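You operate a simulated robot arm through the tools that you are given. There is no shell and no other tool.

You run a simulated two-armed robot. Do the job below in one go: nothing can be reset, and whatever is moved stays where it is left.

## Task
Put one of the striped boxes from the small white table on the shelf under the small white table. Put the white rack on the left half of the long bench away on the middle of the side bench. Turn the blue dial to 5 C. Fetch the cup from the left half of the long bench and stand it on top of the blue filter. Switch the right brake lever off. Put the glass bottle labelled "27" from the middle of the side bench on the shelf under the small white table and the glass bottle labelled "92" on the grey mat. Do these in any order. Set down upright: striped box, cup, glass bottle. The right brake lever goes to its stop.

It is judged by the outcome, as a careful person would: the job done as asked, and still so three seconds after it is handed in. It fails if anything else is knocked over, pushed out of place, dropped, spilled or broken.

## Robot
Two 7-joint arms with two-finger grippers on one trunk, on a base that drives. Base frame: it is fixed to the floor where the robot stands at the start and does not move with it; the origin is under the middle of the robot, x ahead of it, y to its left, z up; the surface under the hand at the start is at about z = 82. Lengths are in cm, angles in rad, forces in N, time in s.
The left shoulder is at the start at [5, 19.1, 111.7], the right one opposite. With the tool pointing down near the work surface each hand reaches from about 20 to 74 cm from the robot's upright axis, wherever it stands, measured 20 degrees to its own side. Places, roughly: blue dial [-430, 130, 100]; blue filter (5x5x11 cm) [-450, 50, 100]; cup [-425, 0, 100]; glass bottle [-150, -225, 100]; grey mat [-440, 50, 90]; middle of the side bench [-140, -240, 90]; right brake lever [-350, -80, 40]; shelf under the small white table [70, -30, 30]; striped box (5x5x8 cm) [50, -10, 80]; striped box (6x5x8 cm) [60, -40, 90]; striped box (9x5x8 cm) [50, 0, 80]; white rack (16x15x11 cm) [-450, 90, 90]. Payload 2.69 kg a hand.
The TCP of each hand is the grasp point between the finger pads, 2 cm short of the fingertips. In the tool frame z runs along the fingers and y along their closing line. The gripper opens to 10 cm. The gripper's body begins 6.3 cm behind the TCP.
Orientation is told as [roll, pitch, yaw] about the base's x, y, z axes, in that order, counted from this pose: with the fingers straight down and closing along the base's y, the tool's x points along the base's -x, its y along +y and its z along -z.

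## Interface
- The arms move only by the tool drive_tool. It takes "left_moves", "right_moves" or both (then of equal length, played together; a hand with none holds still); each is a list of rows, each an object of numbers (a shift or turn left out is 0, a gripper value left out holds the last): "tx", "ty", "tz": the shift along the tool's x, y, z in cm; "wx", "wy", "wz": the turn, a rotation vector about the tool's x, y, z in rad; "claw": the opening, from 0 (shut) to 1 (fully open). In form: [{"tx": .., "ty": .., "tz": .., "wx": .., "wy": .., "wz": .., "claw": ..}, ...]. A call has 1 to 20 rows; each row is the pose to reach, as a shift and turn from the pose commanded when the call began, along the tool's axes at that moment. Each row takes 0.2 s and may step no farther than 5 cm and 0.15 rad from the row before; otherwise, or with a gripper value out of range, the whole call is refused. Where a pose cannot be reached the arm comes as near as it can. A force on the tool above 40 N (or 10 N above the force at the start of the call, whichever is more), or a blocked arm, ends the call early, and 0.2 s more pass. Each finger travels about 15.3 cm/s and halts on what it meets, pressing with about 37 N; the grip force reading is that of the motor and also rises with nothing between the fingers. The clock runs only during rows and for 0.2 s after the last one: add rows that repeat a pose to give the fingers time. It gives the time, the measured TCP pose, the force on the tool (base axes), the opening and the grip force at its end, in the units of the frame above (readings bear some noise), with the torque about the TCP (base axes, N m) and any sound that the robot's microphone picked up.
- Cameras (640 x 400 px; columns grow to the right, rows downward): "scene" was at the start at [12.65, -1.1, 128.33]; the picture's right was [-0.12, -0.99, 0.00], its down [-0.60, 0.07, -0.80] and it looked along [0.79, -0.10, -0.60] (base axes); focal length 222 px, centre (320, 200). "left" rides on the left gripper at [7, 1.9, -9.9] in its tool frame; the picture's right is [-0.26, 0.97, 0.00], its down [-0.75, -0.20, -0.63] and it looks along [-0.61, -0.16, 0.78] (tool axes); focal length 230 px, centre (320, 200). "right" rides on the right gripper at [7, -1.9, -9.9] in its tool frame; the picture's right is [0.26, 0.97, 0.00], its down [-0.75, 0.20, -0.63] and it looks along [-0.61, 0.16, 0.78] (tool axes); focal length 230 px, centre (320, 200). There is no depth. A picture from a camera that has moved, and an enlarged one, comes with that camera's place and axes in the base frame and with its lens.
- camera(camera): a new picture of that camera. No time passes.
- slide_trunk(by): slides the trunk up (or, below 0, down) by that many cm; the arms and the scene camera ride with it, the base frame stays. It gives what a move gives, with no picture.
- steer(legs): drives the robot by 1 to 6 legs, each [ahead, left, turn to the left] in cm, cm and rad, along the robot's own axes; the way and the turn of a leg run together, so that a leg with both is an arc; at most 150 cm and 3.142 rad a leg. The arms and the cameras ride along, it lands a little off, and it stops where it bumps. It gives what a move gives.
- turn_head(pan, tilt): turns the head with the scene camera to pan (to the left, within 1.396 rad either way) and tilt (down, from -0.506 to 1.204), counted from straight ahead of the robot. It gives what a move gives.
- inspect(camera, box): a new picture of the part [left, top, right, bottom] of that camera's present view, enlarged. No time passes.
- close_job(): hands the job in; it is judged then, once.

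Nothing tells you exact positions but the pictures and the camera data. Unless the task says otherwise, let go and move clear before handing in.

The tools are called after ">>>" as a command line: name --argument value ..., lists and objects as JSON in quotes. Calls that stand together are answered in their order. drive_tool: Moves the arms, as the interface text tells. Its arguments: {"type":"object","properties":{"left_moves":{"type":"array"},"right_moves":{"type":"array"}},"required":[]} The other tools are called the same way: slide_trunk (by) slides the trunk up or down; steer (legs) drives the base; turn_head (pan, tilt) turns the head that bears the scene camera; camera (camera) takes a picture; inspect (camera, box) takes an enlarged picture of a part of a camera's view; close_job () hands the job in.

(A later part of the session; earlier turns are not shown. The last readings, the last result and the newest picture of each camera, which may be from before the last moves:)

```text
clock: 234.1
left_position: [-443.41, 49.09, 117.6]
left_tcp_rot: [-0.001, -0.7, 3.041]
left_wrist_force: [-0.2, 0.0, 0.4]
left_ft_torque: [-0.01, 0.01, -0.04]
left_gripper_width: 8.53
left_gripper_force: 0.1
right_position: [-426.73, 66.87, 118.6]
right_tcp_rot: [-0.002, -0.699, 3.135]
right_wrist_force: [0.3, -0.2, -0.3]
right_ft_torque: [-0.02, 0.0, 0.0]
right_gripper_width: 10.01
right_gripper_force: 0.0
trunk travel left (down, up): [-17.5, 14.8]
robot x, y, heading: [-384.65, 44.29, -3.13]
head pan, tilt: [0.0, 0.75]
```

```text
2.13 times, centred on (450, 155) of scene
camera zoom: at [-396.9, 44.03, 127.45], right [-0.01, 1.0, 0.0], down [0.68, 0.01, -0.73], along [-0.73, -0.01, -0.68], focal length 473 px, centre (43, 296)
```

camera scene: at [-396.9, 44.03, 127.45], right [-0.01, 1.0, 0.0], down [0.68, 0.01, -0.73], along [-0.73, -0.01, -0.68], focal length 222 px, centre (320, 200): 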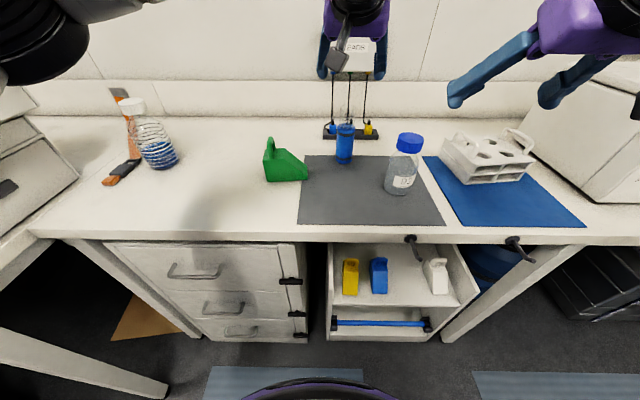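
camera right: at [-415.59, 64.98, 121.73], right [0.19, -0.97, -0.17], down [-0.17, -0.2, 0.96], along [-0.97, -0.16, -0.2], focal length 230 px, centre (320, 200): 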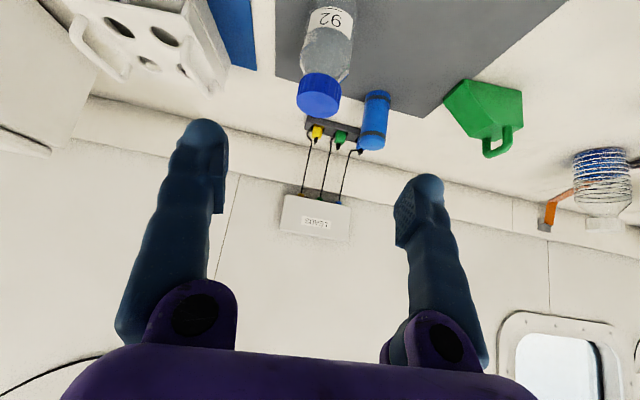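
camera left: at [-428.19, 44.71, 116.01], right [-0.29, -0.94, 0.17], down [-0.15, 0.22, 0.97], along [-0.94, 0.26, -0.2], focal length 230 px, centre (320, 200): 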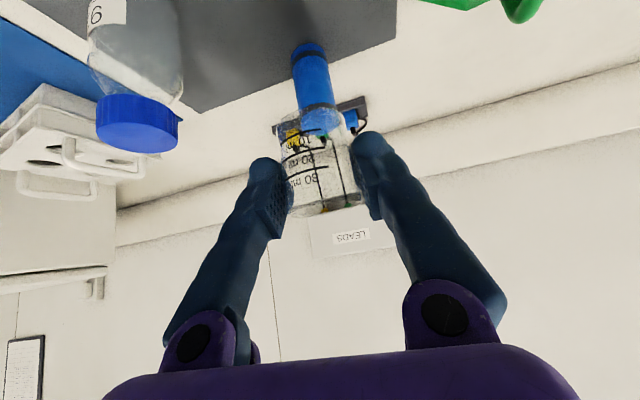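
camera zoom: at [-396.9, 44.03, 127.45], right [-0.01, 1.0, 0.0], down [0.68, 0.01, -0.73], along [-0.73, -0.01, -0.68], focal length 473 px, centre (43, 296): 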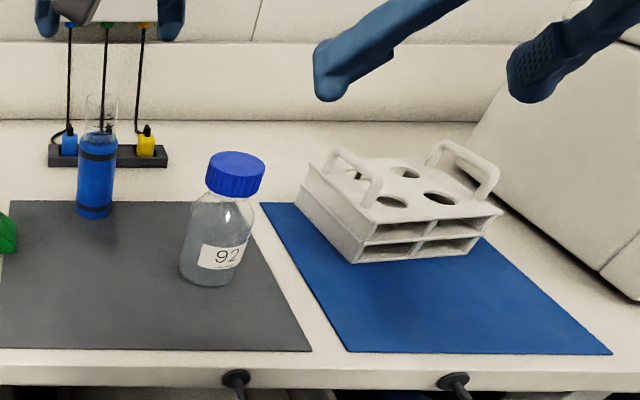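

>>> steer --legs '[[-16, 0, 0], [0, -50, 0]]'

>>> turn_head --pan -0.3 --tilt 0.6

>>> camera --camera "scene"

>>> camera --camera "right"

```text
clock: 240.2
left_position: [-428.17, 100.98, 117.74]
left_tcp_rot: [-0.001, -0.7, 3.04]
left_wrist_force: [-0.1, 0.6, 0.6]
left_ft_torque: [0.02, -0.01, 0.04]
left_gripper_width: 8.51
left_gripper_force: 0.0
right_position: [-411.28, 118.68, 118.5]
right_tcp_rot: [-0.002, -0.701, 3.135]
right_wrist_force: [0.1, -0.5, 0.3]
right_ft_torque: [-0.01, 0.0, 0.01]
right_gripper_width: 9.98
right_gripper_force: 0.1
trunk travel left (down, up): [-17.5, 14.8]
robot x, y, heading: [-369.46, 95.83, -3.127]
head pan, tilt: [0.0, 0.75]
```

```text
clock: 241.0
left_position: [-428.22, 101.06, 117.71]
left_tcp_rot: [0.001, -0.7, 3.038]
left_wrist_force: [-0.1, -0.4, -0.5]
left_ft_torque: [-0.03, 0.02, 0.03]
left_gripper_width: 8.48
left_gripper_force: 0.0
right_position: [-411.42, 118.67, 118.52]
right_tcp_rot: [-0.001, -0.7, 3.133]
right_wrist_force: [0.4, 0.2, 0.2]
right_ft_torque: [0.0, -0.02, -0.02]
right_gripper_width: 9.99
right_gripper_force: 0.1
trunk travel left (down, up): [-17.5, 14.8]
robot x, y, heading: [-369.21, 95.99, -3.131]
head pan, tilt: [-0.3, 0.6]
```

```text
taken
camera scene: at [-381.79, 98.35, 128.74], right [0.28, 0.96, 0.0], down [0.54, -0.16, -0.82], along [-0.79, 0.23, -0.57], focal length 222 px, centre (320, 200)
```

scene: 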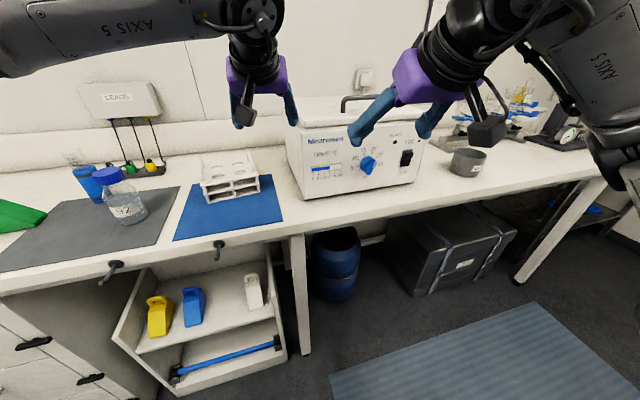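

```text
taken
camera right: at [-399.67, 120.43, 121.57], right [0.19, -0.97, -0.17], down [-0.17, -0.2, 0.96], along [-0.97, -0.15, -0.2], focal length 230 px, centre (320, 200)
```

right: 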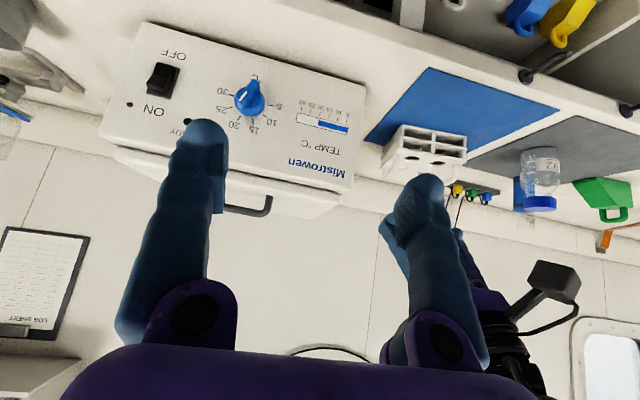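

>>> inspect --camera "right" --box '[100, 20, 400, 220]'

>>> inspect --camera "scene" --box '[280, 110, 440, 210]'

```text
2.00 times, centred on (250, 120) of right
camera zoom: at [-399.67, 120.43, 121.57], right [0.19, -0.97, -0.17], down [-0.17, -0.2, 0.96], along [-0.97, -0.15, -0.2], focal length 460 px, centre (460, 360)
```

zoom: 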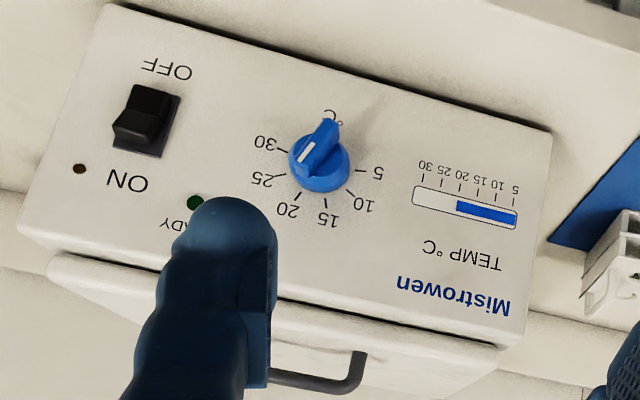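

```text
4.00 times, centred on (360, 160) of scene
camera zoom: at [-381.79, 98.35, 128.74], right [0.28, 0.96, 0.0], down [0.54, -0.16, -0.82], along [-0.79, 0.23, -0.57], focal length 887 px, centre (160, 360)
```

zoom: 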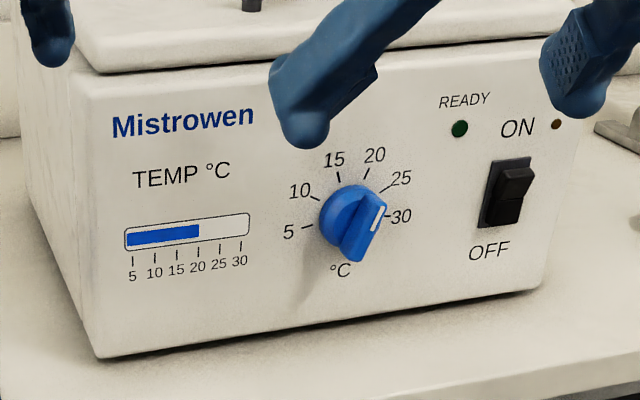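

Cup on filter done. The blue dial is on the front of the "Mistrowen" unit at about [-437, 129.3, 100], pointing at about 20 °C, so it needs roughly 120° counter-clockwise. I'll pull both hands back and square up to it.

>>> drive_tool --left_moves '[{"tx": 2.7, "tz": -2.3, "ty": 1.5}, {"tx": 5.4, "tz": -4.5, "ty": 3}, {"tx": 8, "tz": -6.8, "ty": 4.5}, {"tx": 10.7, "tz": -9, "ty": 6}, {"tx": 10.7, "tz": -9, "ty": 6}]'

>>> steer --legs '[[0, -15, 0]]'

>>> drive_tool --right_moves '[{"wy": -0.13, "tz": 0}, {"wy": -0.26}, {"wy": -0.39}, {"wy": -0.52}, {"wy": -0.65}, {"wy": -0.65}]'

>>> camera --camera "right"

>>> camera --camera "scene"

```text
clock: 242.2
left_position: [-414.71, 93.53, 117.61]
left_tcp_rot: [0.002, -0.699, 3.039]
left_wrist_force: [0.1, 0.1, 0.4]
left_ft_torque: [0.0, -0.05, 0.01]
left_gripper_width: 8.51
left_gripper_force: 0.0
right_position: [-411.42, 118.74, 118.57]
right_tcp_rot: [-0.002, -0.7, 3.134]
right_wrist_force: [1.1, 0.9, -0.4]
right_ft_torque: [0.02, 0.0, -0.01]
right_gripper_width: 9.99
right_gripper_force: 0.1
trunk travel left (down, up): [-17.5, 14.8]
robot x, y, heading: [-369.25, 95.58, -3.132]
head pan, tilt: [-0.3, 0.6]
```

```text
clock: 244.1
left_position: [-414.87, 108.43, 117.56]
left_tcp_rot: [-0.001, -0.701, 3.04]
left_wrist_force: [-0.4, -0.1, -0.3]
left_ft_torque: [0.0, 0.03, 0.05]
left_gripper_width: 8.48
left_gripper_force: 0.0
right_position: [-411.52, 133.55, 118.58]
right_tcp_rot: [-0.001, -0.7, 3.133]
right_wrist_force: [0.3, 0.5, -0.5]
right_ft_torque: [0.0, 0.0, 0.02]
right_gripper_width: 10.0
right_gripper_force: 0.2
trunk travel left (down, up): [-17.5, 14.8]
robot x, y, heading: [-369.45, 110.71, -3.128]
head pan, tilt: [-0.3, 0.6]
```

```text
clock: 245.5
left_position: [-414.92, 108.32, 117.55]
left_tcp_rot: [0.001, -0.699, 3.038]
left_wrist_force: [-0.1, -0.2, 0.3]
left_ft_torque: [0.0, -0.04, 0.0]
left_gripper_width: 8.49
left_gripper_force: 0.0
right_position: [-414.33, 132.83, 120.59]
right_tcp_rot: [-0.006, -1.352, 3.137]
right_wrist_force: [0.4, -0.8, 0.4]
right_ft_torque: [-0.03, -0.03, 0.0]
right_gripper_width: 10.02
right_gripper_force: 0.1
right hand out of reach, approached as far as the arm can: row 4, 5, 6
trunk travel left (down, up): [-17.5, 14.8]
robot x, y, heading: [-369.52, 110.58, -3.128]
head pan, tilt: [-0.3, 0.6]
```

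```text
taken
camera right: at [-403.19, 134.69, 115.82], right [0.05, -0.97, -0.25], down [0.45, -0.21, 0.87], along [-0.89, -0.15, 0.42], focal length 230 px, centre (320, 200)
```

right: 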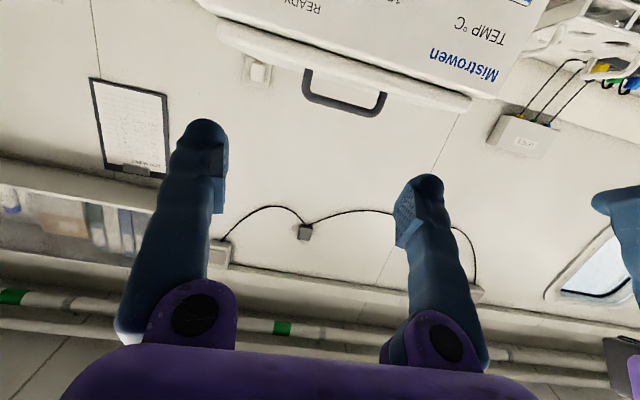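

```text
taken
camera scene: at [-381.94, 113.15, 128.74], right [0.29, 0.96, 0.0], down [0.54, -0.16, -0.83], along [-0.79, 0.24, -0.56], focal length 222 px, centre (320, 200)
```

scene: 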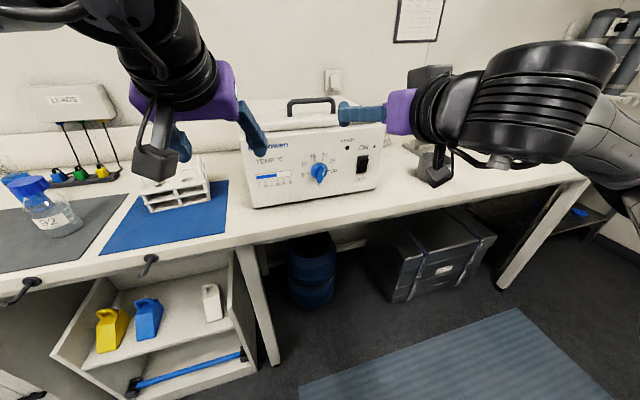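

>>> inspect --camera "scene" --box '[250, 130, 390, 215]'

```text
4.57 times, centred on (320, 172) of scene
camera zoom: at [-381.94, 113.15, 128.74], right [0.29, 0.96, 0.0], down [0.54, -0.16, -0.83], along [-0.79, 0.24, -0.56], focal length 1014 px, centre (320, 326)
```

zoom: 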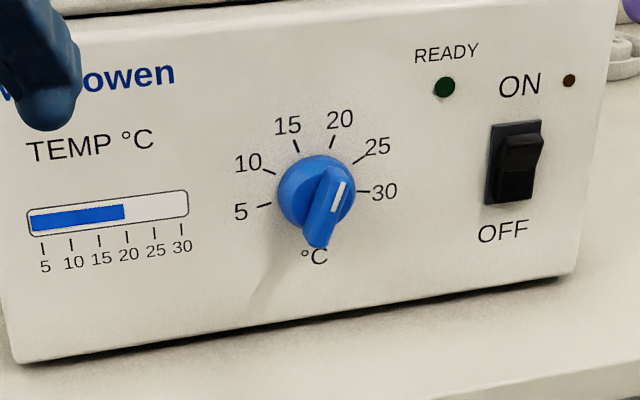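

The pointer is at 20 and the marks are 40° apart, so 5 °C is 120° counter-clockwise. I'll bring the right hand level in front of the dial with the fingers lined up to the ridge.

>>> drive_tool --right_moves '[{"tx": 3, "ty": 0.6, "tz": 2.3, "wy": -0.05, "claw": 0.6}, {"tx": 6, "ty": 1.2, "tz": 4.6, "wy": -0.05}, {"tx": 9, "ty": 1.8, "tz": 6.9, "wy": -0.05}, {"tx": 12, "ty": 2.4, "tz": 9.2, "wy": -0.05}, {"tx": 15, "ty": 3, "tz": 11.5, "wy": -0.05}, {"tx": 17.7, "ty": 3.5, "tz": 13.9, "wy": -0.05}, {"tx": 17.7, "ty": 3.5, "tz": 13.9, "wy": -0.05}]'

>>> camera --camera "right"

>>> camera --camera "scene"

```text
clock: 247.1
left_position: [-414.96, 108.51, 117.56]
left_tcp_rot: [0.001, -0.7, 3.034]
left_wrist_force: [-0.1, 0.8, 0.0]
left_ft_torque: [-0.02, 0.03, 0.0]
left_gripper_width: 8.52
left_gripper_force: 0.1
right_position: [-424.06, 126.7, 102.35]
right_tcp_rot: [-0.006, -1.4, 3.134]
right_wrist_force: [-0.7, -0.4, 0.0]
right_ft_torque: [0.03, 0.01, 0.04]
right_gripper_width: 5.99
right_gripper_force: 0.1
right hand out of reach, approached as far as the arm can: row 1, 5, 6, 7
trunk travel left (down, up): [-17.5, 14.8]
robot x, y, heading: [-369.5, 110.81, -3.13]
head pan, tilt: [-0.3, 0.6]
```

```text
taken
camera right: at [-412.98, 128.38, 97.04], right [0.03, -0.97, -0.26], down [0.49, -0.21, 0.85], along [-0.87, -0.15, 0.47], focal length 230 px, centre (320, 200)
```

right: 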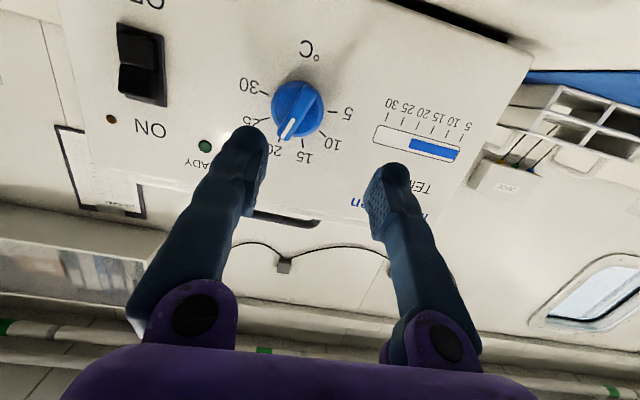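

```text
taken
camera scene: at [-381.89, 113.26, 128.75], right [0.29, 0.96, 0.0], down [0.54, -0.16, -0.83], along [-0.79, 0.24, -0.56], focal length 222 px, centre (320, 200)
```

scene: 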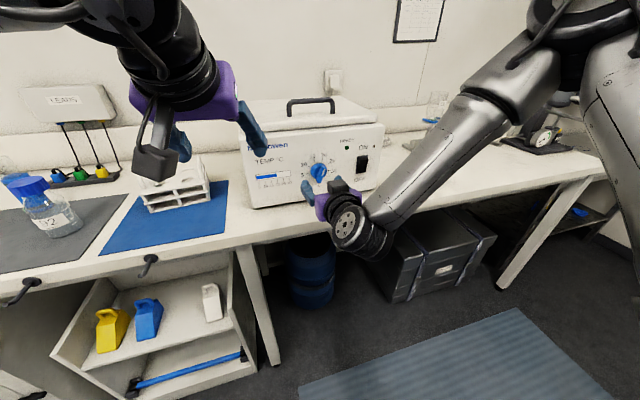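

>>> steer --legs '[[-11, 0, 0]]'

>>> drive_tool --right_moves '[{"tz": 4}, {"tz": 8, "ty": -1, "tx": 0.5}, {"tz": 10.5, "ty": -2.3, "tx": 1}, {"tz": 10.5, "ty": -2.3, "tx": 1}]'

>>> camera --camera "right"

```text
clock: 248.3
left_position: [-403.81, 108.52, 117.63]
left_tcp_rot: [0.0, -0.701, 3.036]
left_wrist_force: [0.4, -0.4, 0.4]
left_ft_torque: [-0.02, 0.04, 0.01]
left_gripper_width: 8.48
left_gripper_force: 0.1
right_position: [-412.94, 126.61, 102.26]
right_tcp_rot: [-0.012, -1.399, 3.138]
right_wrist_force: [0.1, 0.1, -0.2]
right_ft_torque: [-0.01, -0.04, 0.01]
right_gripper_width: 6.01
right_gripper_force: 0.2
trunk travel left (down, up): [-17.5, 14.8]
robot x, y, heading: [-358.3, 110.78, -3.13]
head pan, tilt: [-0.3, 0.6]
```

```text
clock: 249.3
left_position: [-403.96, 108.51, 117.61]
left_tcp_rot: [-0.001, -0.698, 3.036]
left_wrist_force: [1.3, 0.6, 0.3]
left_ft_torque: [0.0, -0.04, 0.0]
left_gripper_width: 8.51
left_gripper_force: 0.1
right_position: [-423.34, 126.69, 101.18]
right_tcp_rot: [-0.031, -1.382, 3.14]
right_wrist_force: [0.3, 0.5, -0.1]
right_ft_torque: [-0.01, -0.01, -0.01]
right_gripper_width: 5.99
right_gripper_force: 0.0
right hand out of reach, approached as far as the arm can: row 1, 2, 3, 4
trunk travel left (down, up): [-17.5, 14.8]
robot x, y, heading: [-358.39, 110.68, -3.133]
head pan, tilt: [-0.3, 0.6]
```

```text
taken
camera right: at [-412.27, 128.21, 96.15], right [0.02, -0.97, -0.26], down [0.47, -0.22, 0.85], along [-0.88, -0.14, 0.45], focal length 230 px, centre (320, 200)
```

right: 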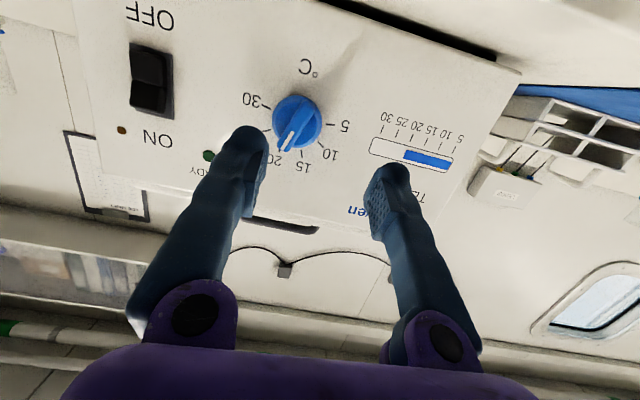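

The wrist is near a joint limit with the forearm coming down from a high elbow. I'll retract, lower the trunk so the forearm is flatter, and approach again.

>>> drive_tool --right_moves '[{"tz": -4}, {"tz": -8}, {"tz": -12}, {"tz": -15, "tx": -3}, {"tz": -18, "tx": -6}, {"tz": -18, "tx": -6}]'

>>> slide_trunk --by -15

>>> camera --camera "scene"

```text
clock: 250.7
left_position: [-404.14, 108.52, 117.59]
left_tcp_rot: [0.001, -0.7, 3.038]
left_wrist_force: [0.3, 0.2, -0.2]
left_ft_torque: [-0.03, -0.03, 0.0]
left_gripper_width: 8.5
left_gripper_force: 0.2
right_position: [-406.58, 126.44, 110.32]
right_tcp_rot: [-0.015, -1.396, 3.141]
right_wrist_force: [-0.3, 0.0, 0.5]
right_ft_torque: [0.03, 0.01, -0.02]
right_gripper_width: 5.99
right_gripper_force: 0.0
trunk travel left (down, up): [-17.5, 14.8]
robot x, y, heading: [-358.73, 111.11, -3.134]
head pan, tilt: [-0.3, 0.6]
```

```text
clock: 252.4
left_position: [-404.02, 108.44, 102.56]
left_tcp_rot: [0.0, -0.7, 3.036]
left_wrist_force: [-1.0, -0.5, -0.5]
left_ft_torque: [-0.01, -0.01, 0.03]
left_gripper_width: 8.52
left_gripper_force: 0.1
right_position: [-406.52, 126.46, 95.23]
right_tcp_rot: [-0.012, -1.397, 3.138]
right_wrist_force: [-0.5, 0.4, -0.2]
right_ft_torque: [0.02, 0.03, 0.04]
right_gripper_width: 5.98
right_gripper_force: 0.0
trunk travel left (down, up): [-2.5, 29.8]
robot x, y, heading: [-358.75, 110.78, -3.133]
head pan, tilt: [-0.3, 0.6]
```

```text
taken
camera scene: at [-371.04, 113.28, 113.75], right [0.29, 0.96, 0.0], down [0.54, -0.16, -0.83], along [-0.79, 0.24, -0.56], focal length 222 px, centre (320, 200)
```

scene: 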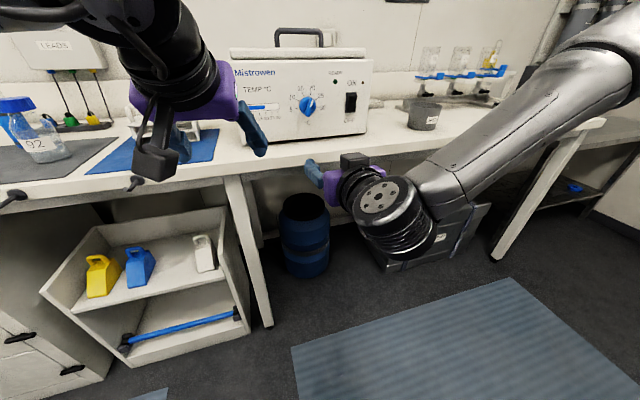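

>>> drive_tool --right_moves '[{"tx": -2.6, "ty": -1, "tz": -0.5}, {"tx": -5.1, "ty": -2, "tz": -0.9}, {"tx": -5.9, "ty": -2.6, "tz": 3.4}, {"tx": -6.6, "ty": -2.6, "tz": 7.7}, {"tx": -7.4, "ty": -2.6, "tz": 12}, {"tx": -8.15, "ty": -2.6, "tz": 16.3}, {"tx": -8.15, "ty": -2.6, "tz": 16.3}]'

>>> camera --camera "right"

>>> camera --camera "scene"

```text
clock: 254.0
left_position: [-403.93, 108.48, 102.62]
left_tcp_rot: [0.0, -0.701, 3.035]
left_wrist_force: [0.2, 1.3, -0.1]
left_ft_torque: [0.01, 0.04, 0.02]
left_gripper_width: 8.51
left_gripper_force: 0.1
right_position: [-424.33, 129.25, 100.47]
right_tcp_rot: [-0.014, -1.396, 3.139]
right_wrist_force: [-0.3, 0.4, -0.2]
right_ft_torque: [-0.01, 0.01, 0.03]
right_gripper_width: 5.99
right_gripper_force: 0.1
trunk travel left (down, up): [-2.5, 29.8]
robot x, y, heading: [-358.69, 110.96, -3.133]
head pan, tilt: [-0.3, 0.6]
```

```text
taken
camera right: at [-413.31, 130.93, 95.22], right [0.03, -0.97, -0.26], down [0.49, -0.21, 0.85], along [-0.87, -0.15, 0.46], focal length 230 px, centre (320, 200)
```

right: 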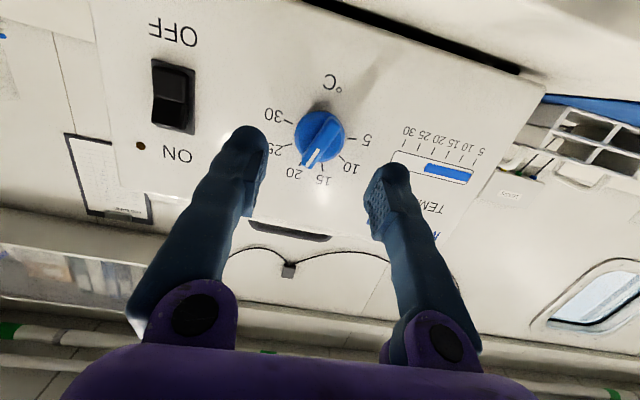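

```text
taken
camera scene: at [-371.04, 113.28, 113.74], right [0.29, 0.96, 0.0], down [0.54, -0.16, -0.83], along [-0.79, 0.24, -0.56], focal length 222 px, centre (320, 200)
```

scene: 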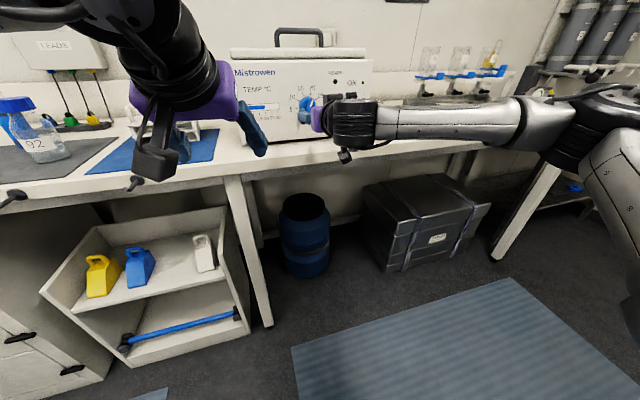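

Reachable now. I'll roll the hand 20° clockwise to match the dial's ridge, then check alignment.

>>> drive_tool --right_moves '[{"wx": -0.02, "wz": 0.115}, {"wx": -0.04, "wz": 0.23}, {"wx": -0.06, "wz": 0.345}, {"wx": -0.06, "wz": 0.345}]'

>>> camera --camera "right"

>>> inspect --camera "scene" --box '[230, 60, 390, 160]'

```text
clock: 255.0
left_position: [-404.08, 108.51, 102.69]
left_tcp_rot: [0.0, -0.699, 3.036]
left_wrist_force: [0.1, 0.8, -0.3]
left_ft_torque: [0.0, 0.02, 0.02]
left_gripper_width: 8.51
left_gripper_force: 0.0
right_position: [-424.23, 129.22, 100.31]
right_tcp_rot: [1.129, -1.182, 2.028]
right_wrist_force: [0.4, 0.5, -0.5]
right_ft_torque: [-0.02, 0.01, 0.02]
right_gripper_width: 5.99
right_gripper_force: 0.0
trunk travel left (down, up): [-2.5, 29.8]
robot x, y, heading: [-358.35, 110.84, -3.13]
head pan, tilt: [-0.3, 0.6]
```

```text
taken
camera right: at [-413.17, 129.03, 94.9], right [0.03, -1.0, 0.09], down [0.49, 0.09, 0.87], along [-0.87, 0.02, 0.49], focal length 230 px, centre (320, 200)
```

right: 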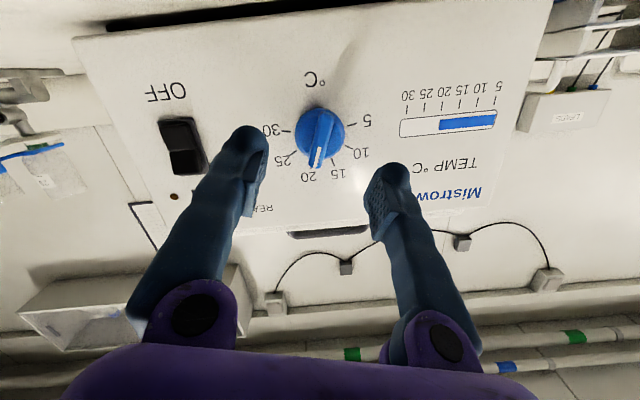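

```text
4.00 times, centred on (310, 110) of scene
camera zoom: at [-371.05, 113.28, 113.74], right [0.29, 0.96, 0.0], down [0.54, -0.16, -0.83], along [-0.79, 0.24, -0.56], focal length 887 px, centre (360, 560)
```

zoom: 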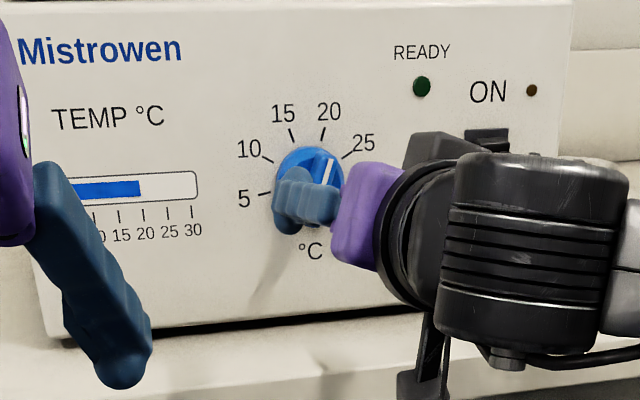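

>>> drive_tool --right_moves '[{"tx": -0.6, "tz": 3.5, "claw": 0.5}, {"tx": -1.1, "tz": 6.3}, {"tx": -1.33, "tz": 7.6}, {"tx": -1.52, "tz": 8.67}, {"tx": -1.52, "tz": 8.67}]'

>>> camera --camera "right"

>>> inspect --camera "scene" --box '[230, 60, 390, 160]'

```text
clock: 256.2
left_position: [-403.92, 108.48, 102.64]
left_tcp_rot: [0.0, -0.701, 3.039]
left_wrist_force: [-0.2, -0.8, 0.9]
left_ft_torque: [0.02, 0.0, -0.01]
left_gripper_width: 8.52
left_gripper_force: 0.1
right_position: [-432.78, 129.25, 100.53]
right_tcp_rot: [1.13, -1.182, 2.029]
right_wrist_force: [1.8, -4.3, 2.1]
right_ft_torque: [-0.06, 0.03, 0.15]
right_gripper_width: 5.28
right_gripper_force: 1.9
trunk travel left (down, up): [-2.5, 29.8]
robot x, y, heading: [-358.5, 110.61, -3.129]
head pan, tilt: [-0.3, 0.6]
```

```text
taken
camera right: at [-421.85, 129.08, 94.98], right [0.03, -1.0, 0.09], down [0.49, 0.09, 0.86], along [-0.87, 0.02, 0.49], focal length 230 px, centre (320, 200)
```

right: 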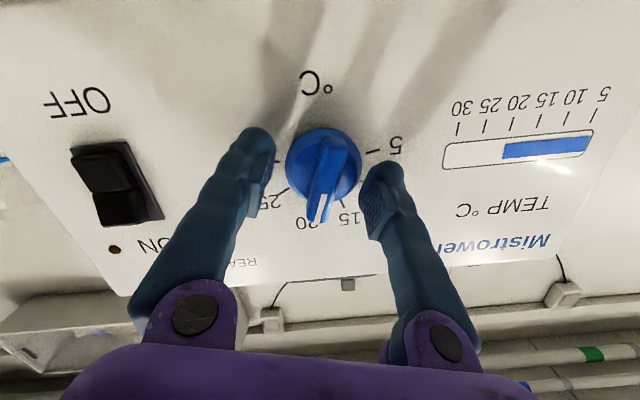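

```text
4.00 times, centred on (310, 110) of scene
camera zoom: at [-371.0, 113.22, 113.75], right [0.29, 0.96, 0.0], down [0.54, -0.16, -0.83], along [-0.79, 0.24, -0.56], focal length 887 px, centre (360, 560)
```

zoom: 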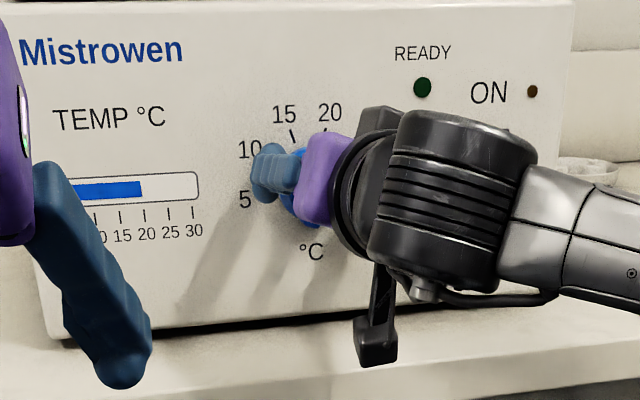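

One fingertip is touching the disc rim (width held at 5.28), so I'm slightly too deep. Backing off about 1.3 cm and closing on the ridge.

>>> drive_tool --right_moves '[{"tx": 0.12, "tz": -0.7, "claw": 0.6}, {"tx": 0.24, "tz": -1.4, "claw": 0.6}, {"tx": 0.24, "tz": -1.4, "claw": 0.6}]'

>>> drive_tool --right_moves '[{"claw": 0.4}, {"claw": 0.3}, {"claw": 0.3}]'

>>> camera --camera "right"

```text
clock: 257.0
left_position: [-404.0, 108.49, 102.52]
left_tcp_rot: [0.0, -0.7, 3.037]
left_wrist_force: [0.2, -0.6, -0.3]
left_ft_torque: [0.0, 0.01, -0.02]
left_gripper_width: 8.48
left_gripper_force: 0.1
right_position: [-431.38, 129.39, 100.35]
right_tcp_rot: [1.128, -1.184, 2.032]
right_wrist_force: [0.1, 0.0, -0.5]
right_ft_torque: [-0.03, -0.01, -0.01]
right_gripper_width: 6.04
right_gripper_force: 0.1
trunk travel left (down, up): [-2.5, 29.8]
robot x, y, heading: [-358.41, 110.86, -3.131]
head pan, tilt: [-0.3, 0.6]
```

```text
clock: 257.8
left_position: [-404.1, 108.44, 102.68]
left_tcp_rot: [0.0, -0.701, 3.036]
left_wrist_force: [-0.7, 1.2, 0.0]
left_ft_torque: [0.01, -0.02, 0.0]
left_gripper_width: 8.51
left_gripper_force: 0.0
right_position: [-431.46, 129.42, 100.42]
right_tcp_rot: [1.126, -1.184, 2.031]
right_wrist_force: [-0.1, 0.6, -1.2]
right_ft_torque: [-0.01, 0.01, -0.03]
right_gripper_width: 2.99
right_gripper_force: 0.0
trunk travel left (down, up): [-2.5, 29.8]
robot x, y, heading: [-358.57, 110.62, -3.128]
head pan, tilt: [-0.3, 0.6]
```

```text
taken
camera right: at [-420.42, 129.24, 94.92], right [0.03, -1.0, 0.09], down [0.49, 0.09, 0.87], along [-0.87, 0.02, 0.49], focal length 230 px, centre (320, 200)
```

right: 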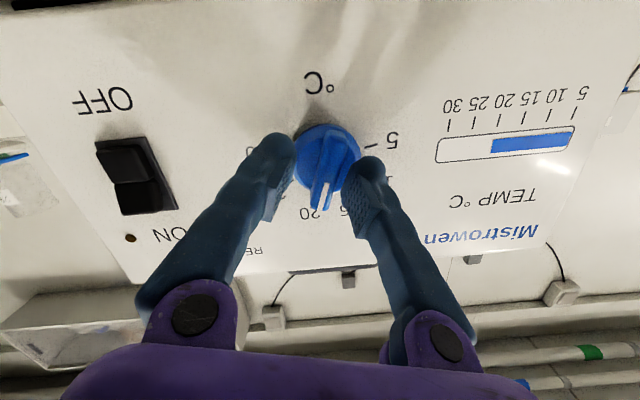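

>>> drive_tool --right_moves '[{"tx": -0.05, "tz": 0.3}, {"tx": -0.1, "tz": 0.55}, {"tx": -0.1, "tz": 0.55}]'

>>> drive_tool --right_moves '[{"claw": 0.1}, {"claw": 0}, {"claw": 0}, {"claw": 0}]'

>>> camera --camera "right"

>>> inspect --camera "scene" --box '[230, 60, 390, 160]'

```text
clock: 258.6
left_position: [-403.99, 108.47, 102.6]
left_tcp_rot: [0.0, -0.7, 3.037]
left_wrist_force: [0.1, 0.6, -0.6]
left_ft_torque: [0.0, -0.01, 0.0]
left_gripper_width: 8.5
left_gripper_force: 0.0
right_position: [-431.96, 129.48, 100.56]
right_tcp_rot: [1.126, -1.184, 2.034]
right_wrist_force: [-0.1, 0.1, 1.0]
right_ft_torque: [0.0, -0.01, -0.02]
right_gripper_width: 2.99
right_gripper_force: 0.0
trunk travel left (down, up): [-2.5, 29.8]
robot x, y, heading: [-358.29, 110.44, -3.136]
head pan, tilt: [-0.3, 0.6]
```

```text
clock: 259.6
left_position: [-403.98, 108.26, 102.56]
left_tcp_rot: [-0.004, -0.699, 3.041]
left_wrist_force: [1.2, 0.2, -0.2]
left_ft_torque: [-0.01, 0.0, 0.03]
left_gripper_width: 8.49
left_gripper_force: 0.1
right_position: [-431.87, 128.99, 100.65]
right_tcp_rot: [1.128, -1.185, 2.035]
right_wrist_force: [-6.4, -20.5, 6.8]
right_ft_torque: [-0.06, 0.06, 0.25]
right_gripper_width: 1.23
right_gripper_force: 39.2
trunk travel left (down, up): [-2.5, 29.8]
robot x, y, heading: [-358.3, 110.84, -3.133]
head pan, tilt: [-0.3, 0.6]
```

```text
taken
camera right: at [-420.99, 128.88, 95.07], right [0.04, -1.0, 0.09], down [0.49, 0.1, 0.86], along [-0.87, 0.01, 0.49], focal length 230 px, centre (320, 200)
```

right: 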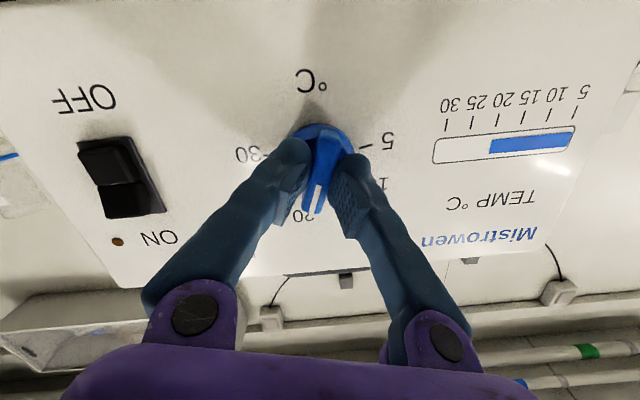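

```text
4.00 times, centred on (310, 110) of scene
camera zoom: at [-371.05, 113.04, 113.76], right [0.29, 0.96, 0.0], down [0.54, -0.16, -0.83], along [-0.79, 0.24, -0.56], focal length 887 px, centre (360, 560)
```

zoom: 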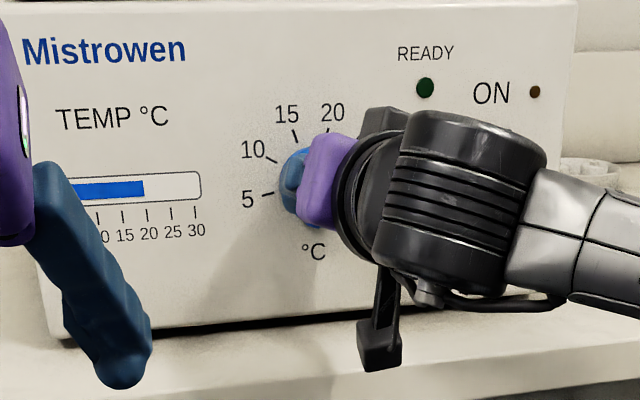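

The ridge is gripped (1.23 cm). There's a 20 N side load, so I'll centre the hand on the dial axis first, then turn counter-clockwise in stages.

>>> drive_tool --right_moves '[{"tx": 0.2, "ty": 0.2, "tz": 0.03}, {"tx": 0.34, "ty": 0.38, "tz": 0.06}, {"tx": 0.34, "ty": 0.38, "tz": 0.06}]'

>>> drive_tool --right_moves '[{"wx": 0.021, "wz": -0.118}, {"wx": 0.042, "wz": -0.236}, {"wx": 0.062, "wz": -0.355}, {"wx": 0.083, "wz": -0.473}, {"wx": 0.104, "wz": -0.591}, {"wx": 0.121, "wz": -0.69}, {"wx": 0.121, "wz": -0.69}]'

>>> camera --camera "right"

>>> inspect --camera "scene" --box '[230, 60, 390, 160]'

```text
clock: 260.4
left_position: [-403.97, 108.42, 102.74]
left_tcp_rot: [-0.001, -0.701, 3.038]
left_wrist_force: [-0.3, -0.1, -0.9]
left_ft_torque: [-0.01, -0.01, -0.02]
left_gripper_width: 8.52
left_gripper_force: 0.1
right_position: [-431.97, 128.88, 100.68]
right_tcp_rot: [1.14, -1.188, 2.017]
right_wrist_force: [-1.0, -8.7, 17.1]
right_ft_torque: [-0.01, 0.01, 0.2]
right_gripper_width: 1.23
right_gripper_force: 38.9
trunk travel left (down, up): [-2.5, 29.8]
robot x, y, heading: [-358.86, 110.59, -3.135]
head pan, tilt: [-0.3, 0.6]
```

```text
clock: 262.0
left_position: [-403.98, 108.41, 102.64]
left_tcp_rot: [-0.002, -0.701, 3.037]
left_wrist_force: [0.1, 0.3, 0.1]
left_ft_torque: [-0.01, -0.02, 0.0]
left_gripper_width: 8.49
left_gripper_force: 0.0
right_position: [-431.88, 128.87, 100.66]
right_tcp_rot: [-1.146, -1.179, -2.045]
right_wrist_force: [-13.1, -5.6, 21.6]
right_ft_torque: [0.03, 0.25, 0.06]
right_gripper_width: 1.22
right_gripper_force: 39.1
trunk travel left (down, up): [-2.5, 29.8]
robot x, y, heading: [-358.5, 111.13, -3.136]
head pan, tilt: [-0.3, 0.6]
```

```text
taken
camera right: at [-420.92, 132.19, 96.28], right [0.03, -0.82, -0.57], down [0.49, -0.49, 0.72], along [-0.87, -0.3, 0.38], focal length 230 px, centre (320, 200)
```

right: 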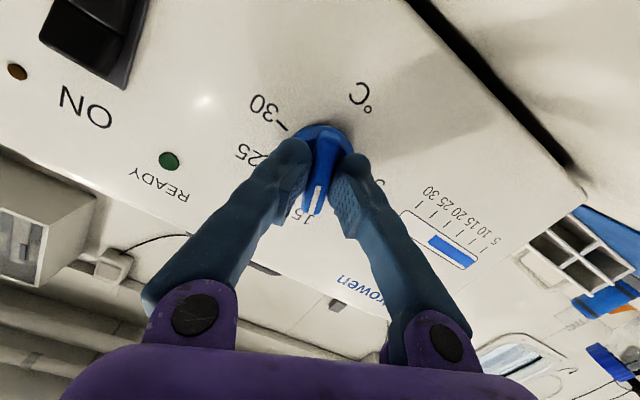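

```text
4.00 times, centred on (310, 110) of scene
camera zoom: at [-370.96, 113.17, 113.77], right [0.29, 0.96, 0.0], down [0.54, -0.16, -0.83], along [-0.79, 0.24, -0.56], focal length 887 px, centre (360, 560)
```

zoom: 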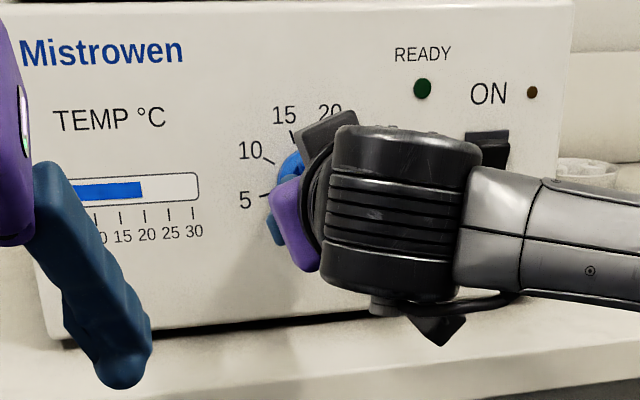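

Turned 40° cleanly to about 15. Continuing counter-clockwise with a small centring correction.

>>> drive_tool --right_moves '[{"tx": -0.31, "ty": -0.1, "tz": 0.15, "wx": 0.01, "wz": -0.06}, {"tx": -0.31, "ty": -0.1, "tz": 0.15, "wx": 0.031, "wz": -0.177}, {"tx": -0.31, "ty": -0.1, "tz": 0.15, "wx": 0.052, "wz": -0.296}, {"tx": -0.31, "ty": -0.1, "tz": 0.15, "wx": 0.073, "wz": -0.414}, {"tx": -0.31, "ty": -0.1, "tz": 0.15, "wx": 0.093, "wz": -0.532}, {"tx": -0.31, "ty": -0.1, "tz": 0.15, "wx": 0.114, "wz": -0.65}, {"tx": -0.31, "ty": -0.1, "tz": 0.15, "wx": 0.121, "wz": -0.69}, {"tx": -0.31, "ty": -0.1, "tz": 0.15, "wx": 0.121, "wz": -0.69}]'

>>> camera --camera "right"

>>> camera --camera "scene"

```text
clock: 263.8
left_position: [-403.82, 108.53, 102.65]
left_tcp_rot: [0.001, -0.704, 3.037]
left_wrist_force: [-0.3, 0.4, 0.8]
left_ft_torque: [0.0, -0.02, -0.01]
left_gripper_width: 8.48
left_gripper_force: 0.0
right_position: [-431.94, 128.74, 100.47]
right_tcp_rot: [-1.471, -0.506, -1.783]
right_wrist_force: [35.1, -5.9, -12.2]
right_ft_torque: [-0.01, -0.28, -0.1]
right_gripper_width: 1.21
right_gripper_force: 39.1
trunk travel left (down, up): [-2.5, 29.8]
robot x, y, heading: [-358.64, 110.62, -3.131]
head pan, tilt: [-0.3, 0.6]
```

```text
taken
camera right: at [-420.96, 134.05, 99.56], right [0.04, -0.26, -0.97], down [0.48, -0.84, 0.24], along [-0.88, -0.47, 0.09], focal length 230 px, centre (320, 200)
```

right: 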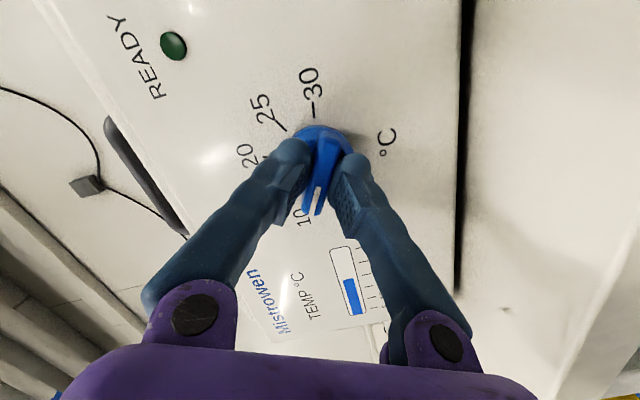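

```text
taken
camera scene: at [-370.81, 113.25, 113.76], right [0.29, 0.96, 0.0], down [0.54, -0.16, -0.83], along [-0.79, 0.24, -0.56], focal length 222 px, centre (320, 200)
```

scene: 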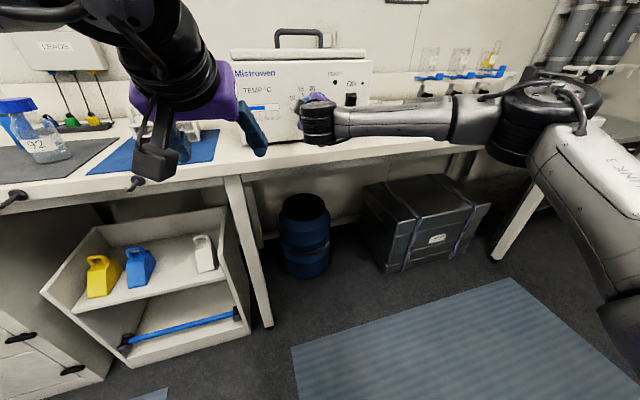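

At about 10 now. I'll relieve the axial push and do the last 40°.

>>> drive_tool --right_moves '[{"tx": 0.1, "ty": 0.09, "tz": -0.29}, {"tx": 0.1, "ty": 0.09, "tz": -0.29, "wx": 0.02, "wz": -0.115}, {"tx": 0.1, "ty": 0.09, "tz": -0.29, "wx": 0.04, "wz": -0.23}, {"tx": 0.1, "ty": 0.09, "tz": -0.29, "wx": 0.061, "wz": -0.345}, {"tx": 0.1, "ty": 0.09, "tz": -0.29, "wx": 0.081, "wz": -0.46}, {"tx": 0.1, "ty": 0.09, "tz": -0.29, "wx": 0.101, "wz": -0.575}, {"tx": 0.1, "ty": 0.09, "tz": -0.29, "wx": 0.12, "wz": -0.684}, {"tx": 0.1, "ty": 0.09, "tz": -0.29, "wx": 0.12, "wz": -0.684}]'

>>> camera --camera "right"

```text
clock: 265.6
left_position: [-404.12, 108.31, 102.54]
left_tcp_rot: [-0.003, -0.701, 3.037]
left_wrist_force: [0.5, 0.4, -0.4]
left_ft_torque: [-0.01, -0.02, 0.0]
left_gripper_width: 8.5
left_gripper_force: 0.1
right_position: [-431.99, 128.8, 100.48]
right_tcp_rot: [-1.601, 0.176, -1.761]
right_wrist_force: [-2.6, -13.3, -7.8]
right_ft_torque: [-0.11, -0.04, -0.03]
right_gripper_width: 1.18
right_gripper_force: 39.3
trunk travel left (down, up): [-2.5, 29.8]
robot x, y, heading: [-358.82, 110.73, -3.13]
head pan, tilt: [-0.3, 0.6]
```

```text
taken
camera right: at [-420.97, 133.36, 103.14], right [0.05, 0.42, -0.91], down [0.48, -0.81, -0.35], along [-0.88, -0.42, -0.24], focal length 230 px, centre (320, 200)
```

right: 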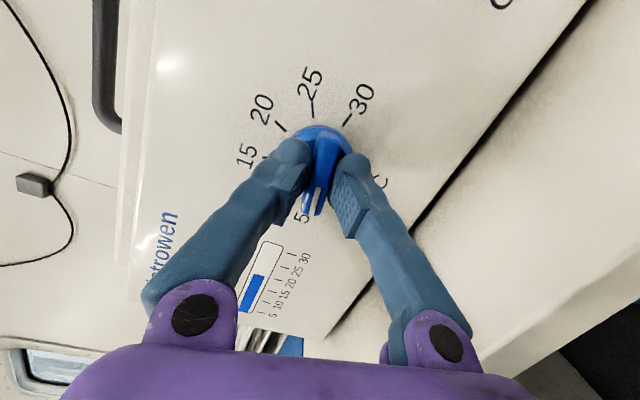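

>>> drive_tool --right_moves '[{"claw": 0.25}, {"claw": 0.35}, {"claw": 0.35}]'

>>> drive_tool --right_moves '[{"tx": 0.35, "tz": -2}, {"tx": 0.87, "tz": -5}, {"tx": 1.56, "tz": -8.9}, {"tx": 2.1, "tz": -12}, {"tx": 2.1, "tz": -12}]'

>>> camera --camera "right"

>>> inspect --camera "scene" --box '[230, 60, 390, 160]'

```text
clock: 266.4
left_position: [-404.13, 108.48, 102.59]
left_tcp_rot: [0.0, -0.701, 3.037]
left_wrist_force: [-0.1, -0.3, 0.5]
left_ft_torque: [-0.03, -0.01, -0.03]
left_gripper_width: 8.49
left_gripper_force: 0.0
right_position: [-431.94, 128.99, 100.53]
right_tcp_rot: [-1.602, 0.173, -1.762]
right_wrist_force: [-0.1, -0.1, -0.3]
right_ft_torque: [0.01, -0.02, -0.01]
right_gripper_width: 3.54
right_gripper_force: 0.2
trunk travel left (down, up): [-2.5, 29.8]
robot x, y, heading: [-358.58, 110.56, -3.13]
head pan, tilt: [-0.3, 0.6]
```

```text
clock: 267.6
left_position: [-403.98, 108.49, 102.55]
left_tcp_rot: [0.0, -0.699, 3.036]
left_wrist_force: [0.4, 0.1, 0.1]
left_ft_torque: [-0.03, 0.0, -0.01]
left_gripper_width: 8.48
left_gripper_force: 0.2
right_position: [-419.76, 128.73, 100.61]
right_tcp_rot: [-1.603, 0.173, -1.763]
right_wrist_force: [0.8, -0.5, -0.1]
right_ft_torque: [0.01, 0.03, 0.02]
right_gripper_width: 3.49
right_gripper_force: 0.0
trunk travel left (down, up): [-2.5, 29.8]
robot x, y, heading: [-358.35, 110.83, -3.137]
head pan, tilt: [-0.3, 0.6]
```

```text
taken
camera right: at [-408.72, 133.4, 103.27], right [0.05, 0.42, -0.91], down [0.48, -0.81, -0.35], along [-0.88, -0.42, -0.24], focal length 230 px, centre (320, 200)
```

right: 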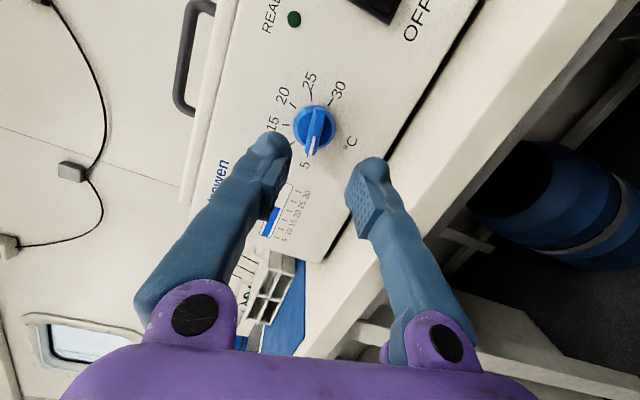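

```text
4.00 times, centred on (310, 110) of scene
camera zoom: at [-371.05, 113.28, 113.74], right [0.29, 0.96, 0.0], down [0.54, -0.16, -0.83], along [-0.79, 0.24, -0.56], focal length 887 px, centre (360, 560)
```

zoom: 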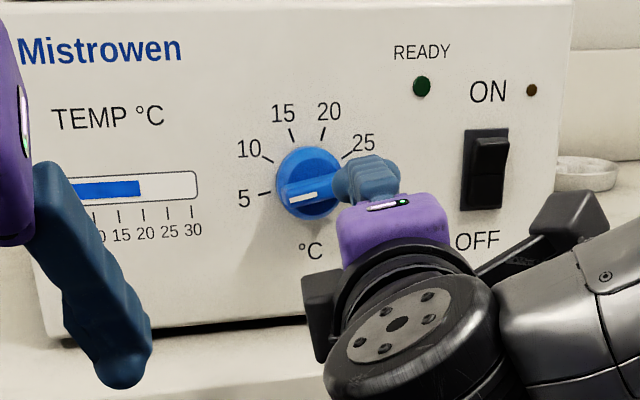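

>>> inspect --camera "scene" --box '[282, 80, 332, 125]'

>>> inspect --camera "right" --box '[270, 70, 370, 180]'

```text
8.89 times, centred on (307, 102) of scene
camera zoom: at [-371.05, 113.28, 113.74], right [0.29, 0.96, 0.0], down [0.54, -0.16, -0.83], along [-0.79, 0.24, -0.56], focal length 1971 px, centre (436, 1067)
```

zoom: 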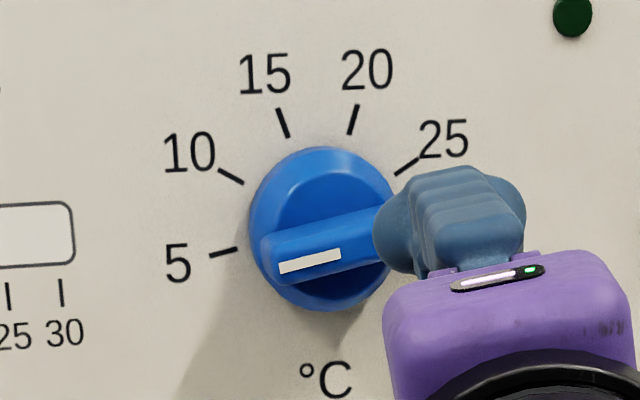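

```text
3.64 times, centred on (320, 125) of right
camera zoom: at [-408.72, 133.4, 103.27], right [0.05, 0.42, -0.91], down [0.48, -0.81, -0.35], along [-0.88, -0.42, -0.24], focal length 837 px, centre (320, 473)
```

zoom: 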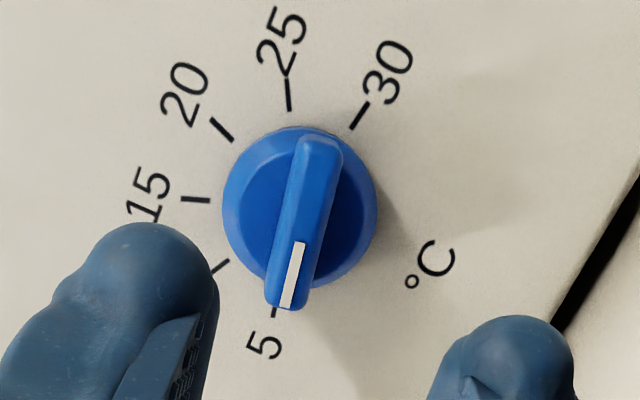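

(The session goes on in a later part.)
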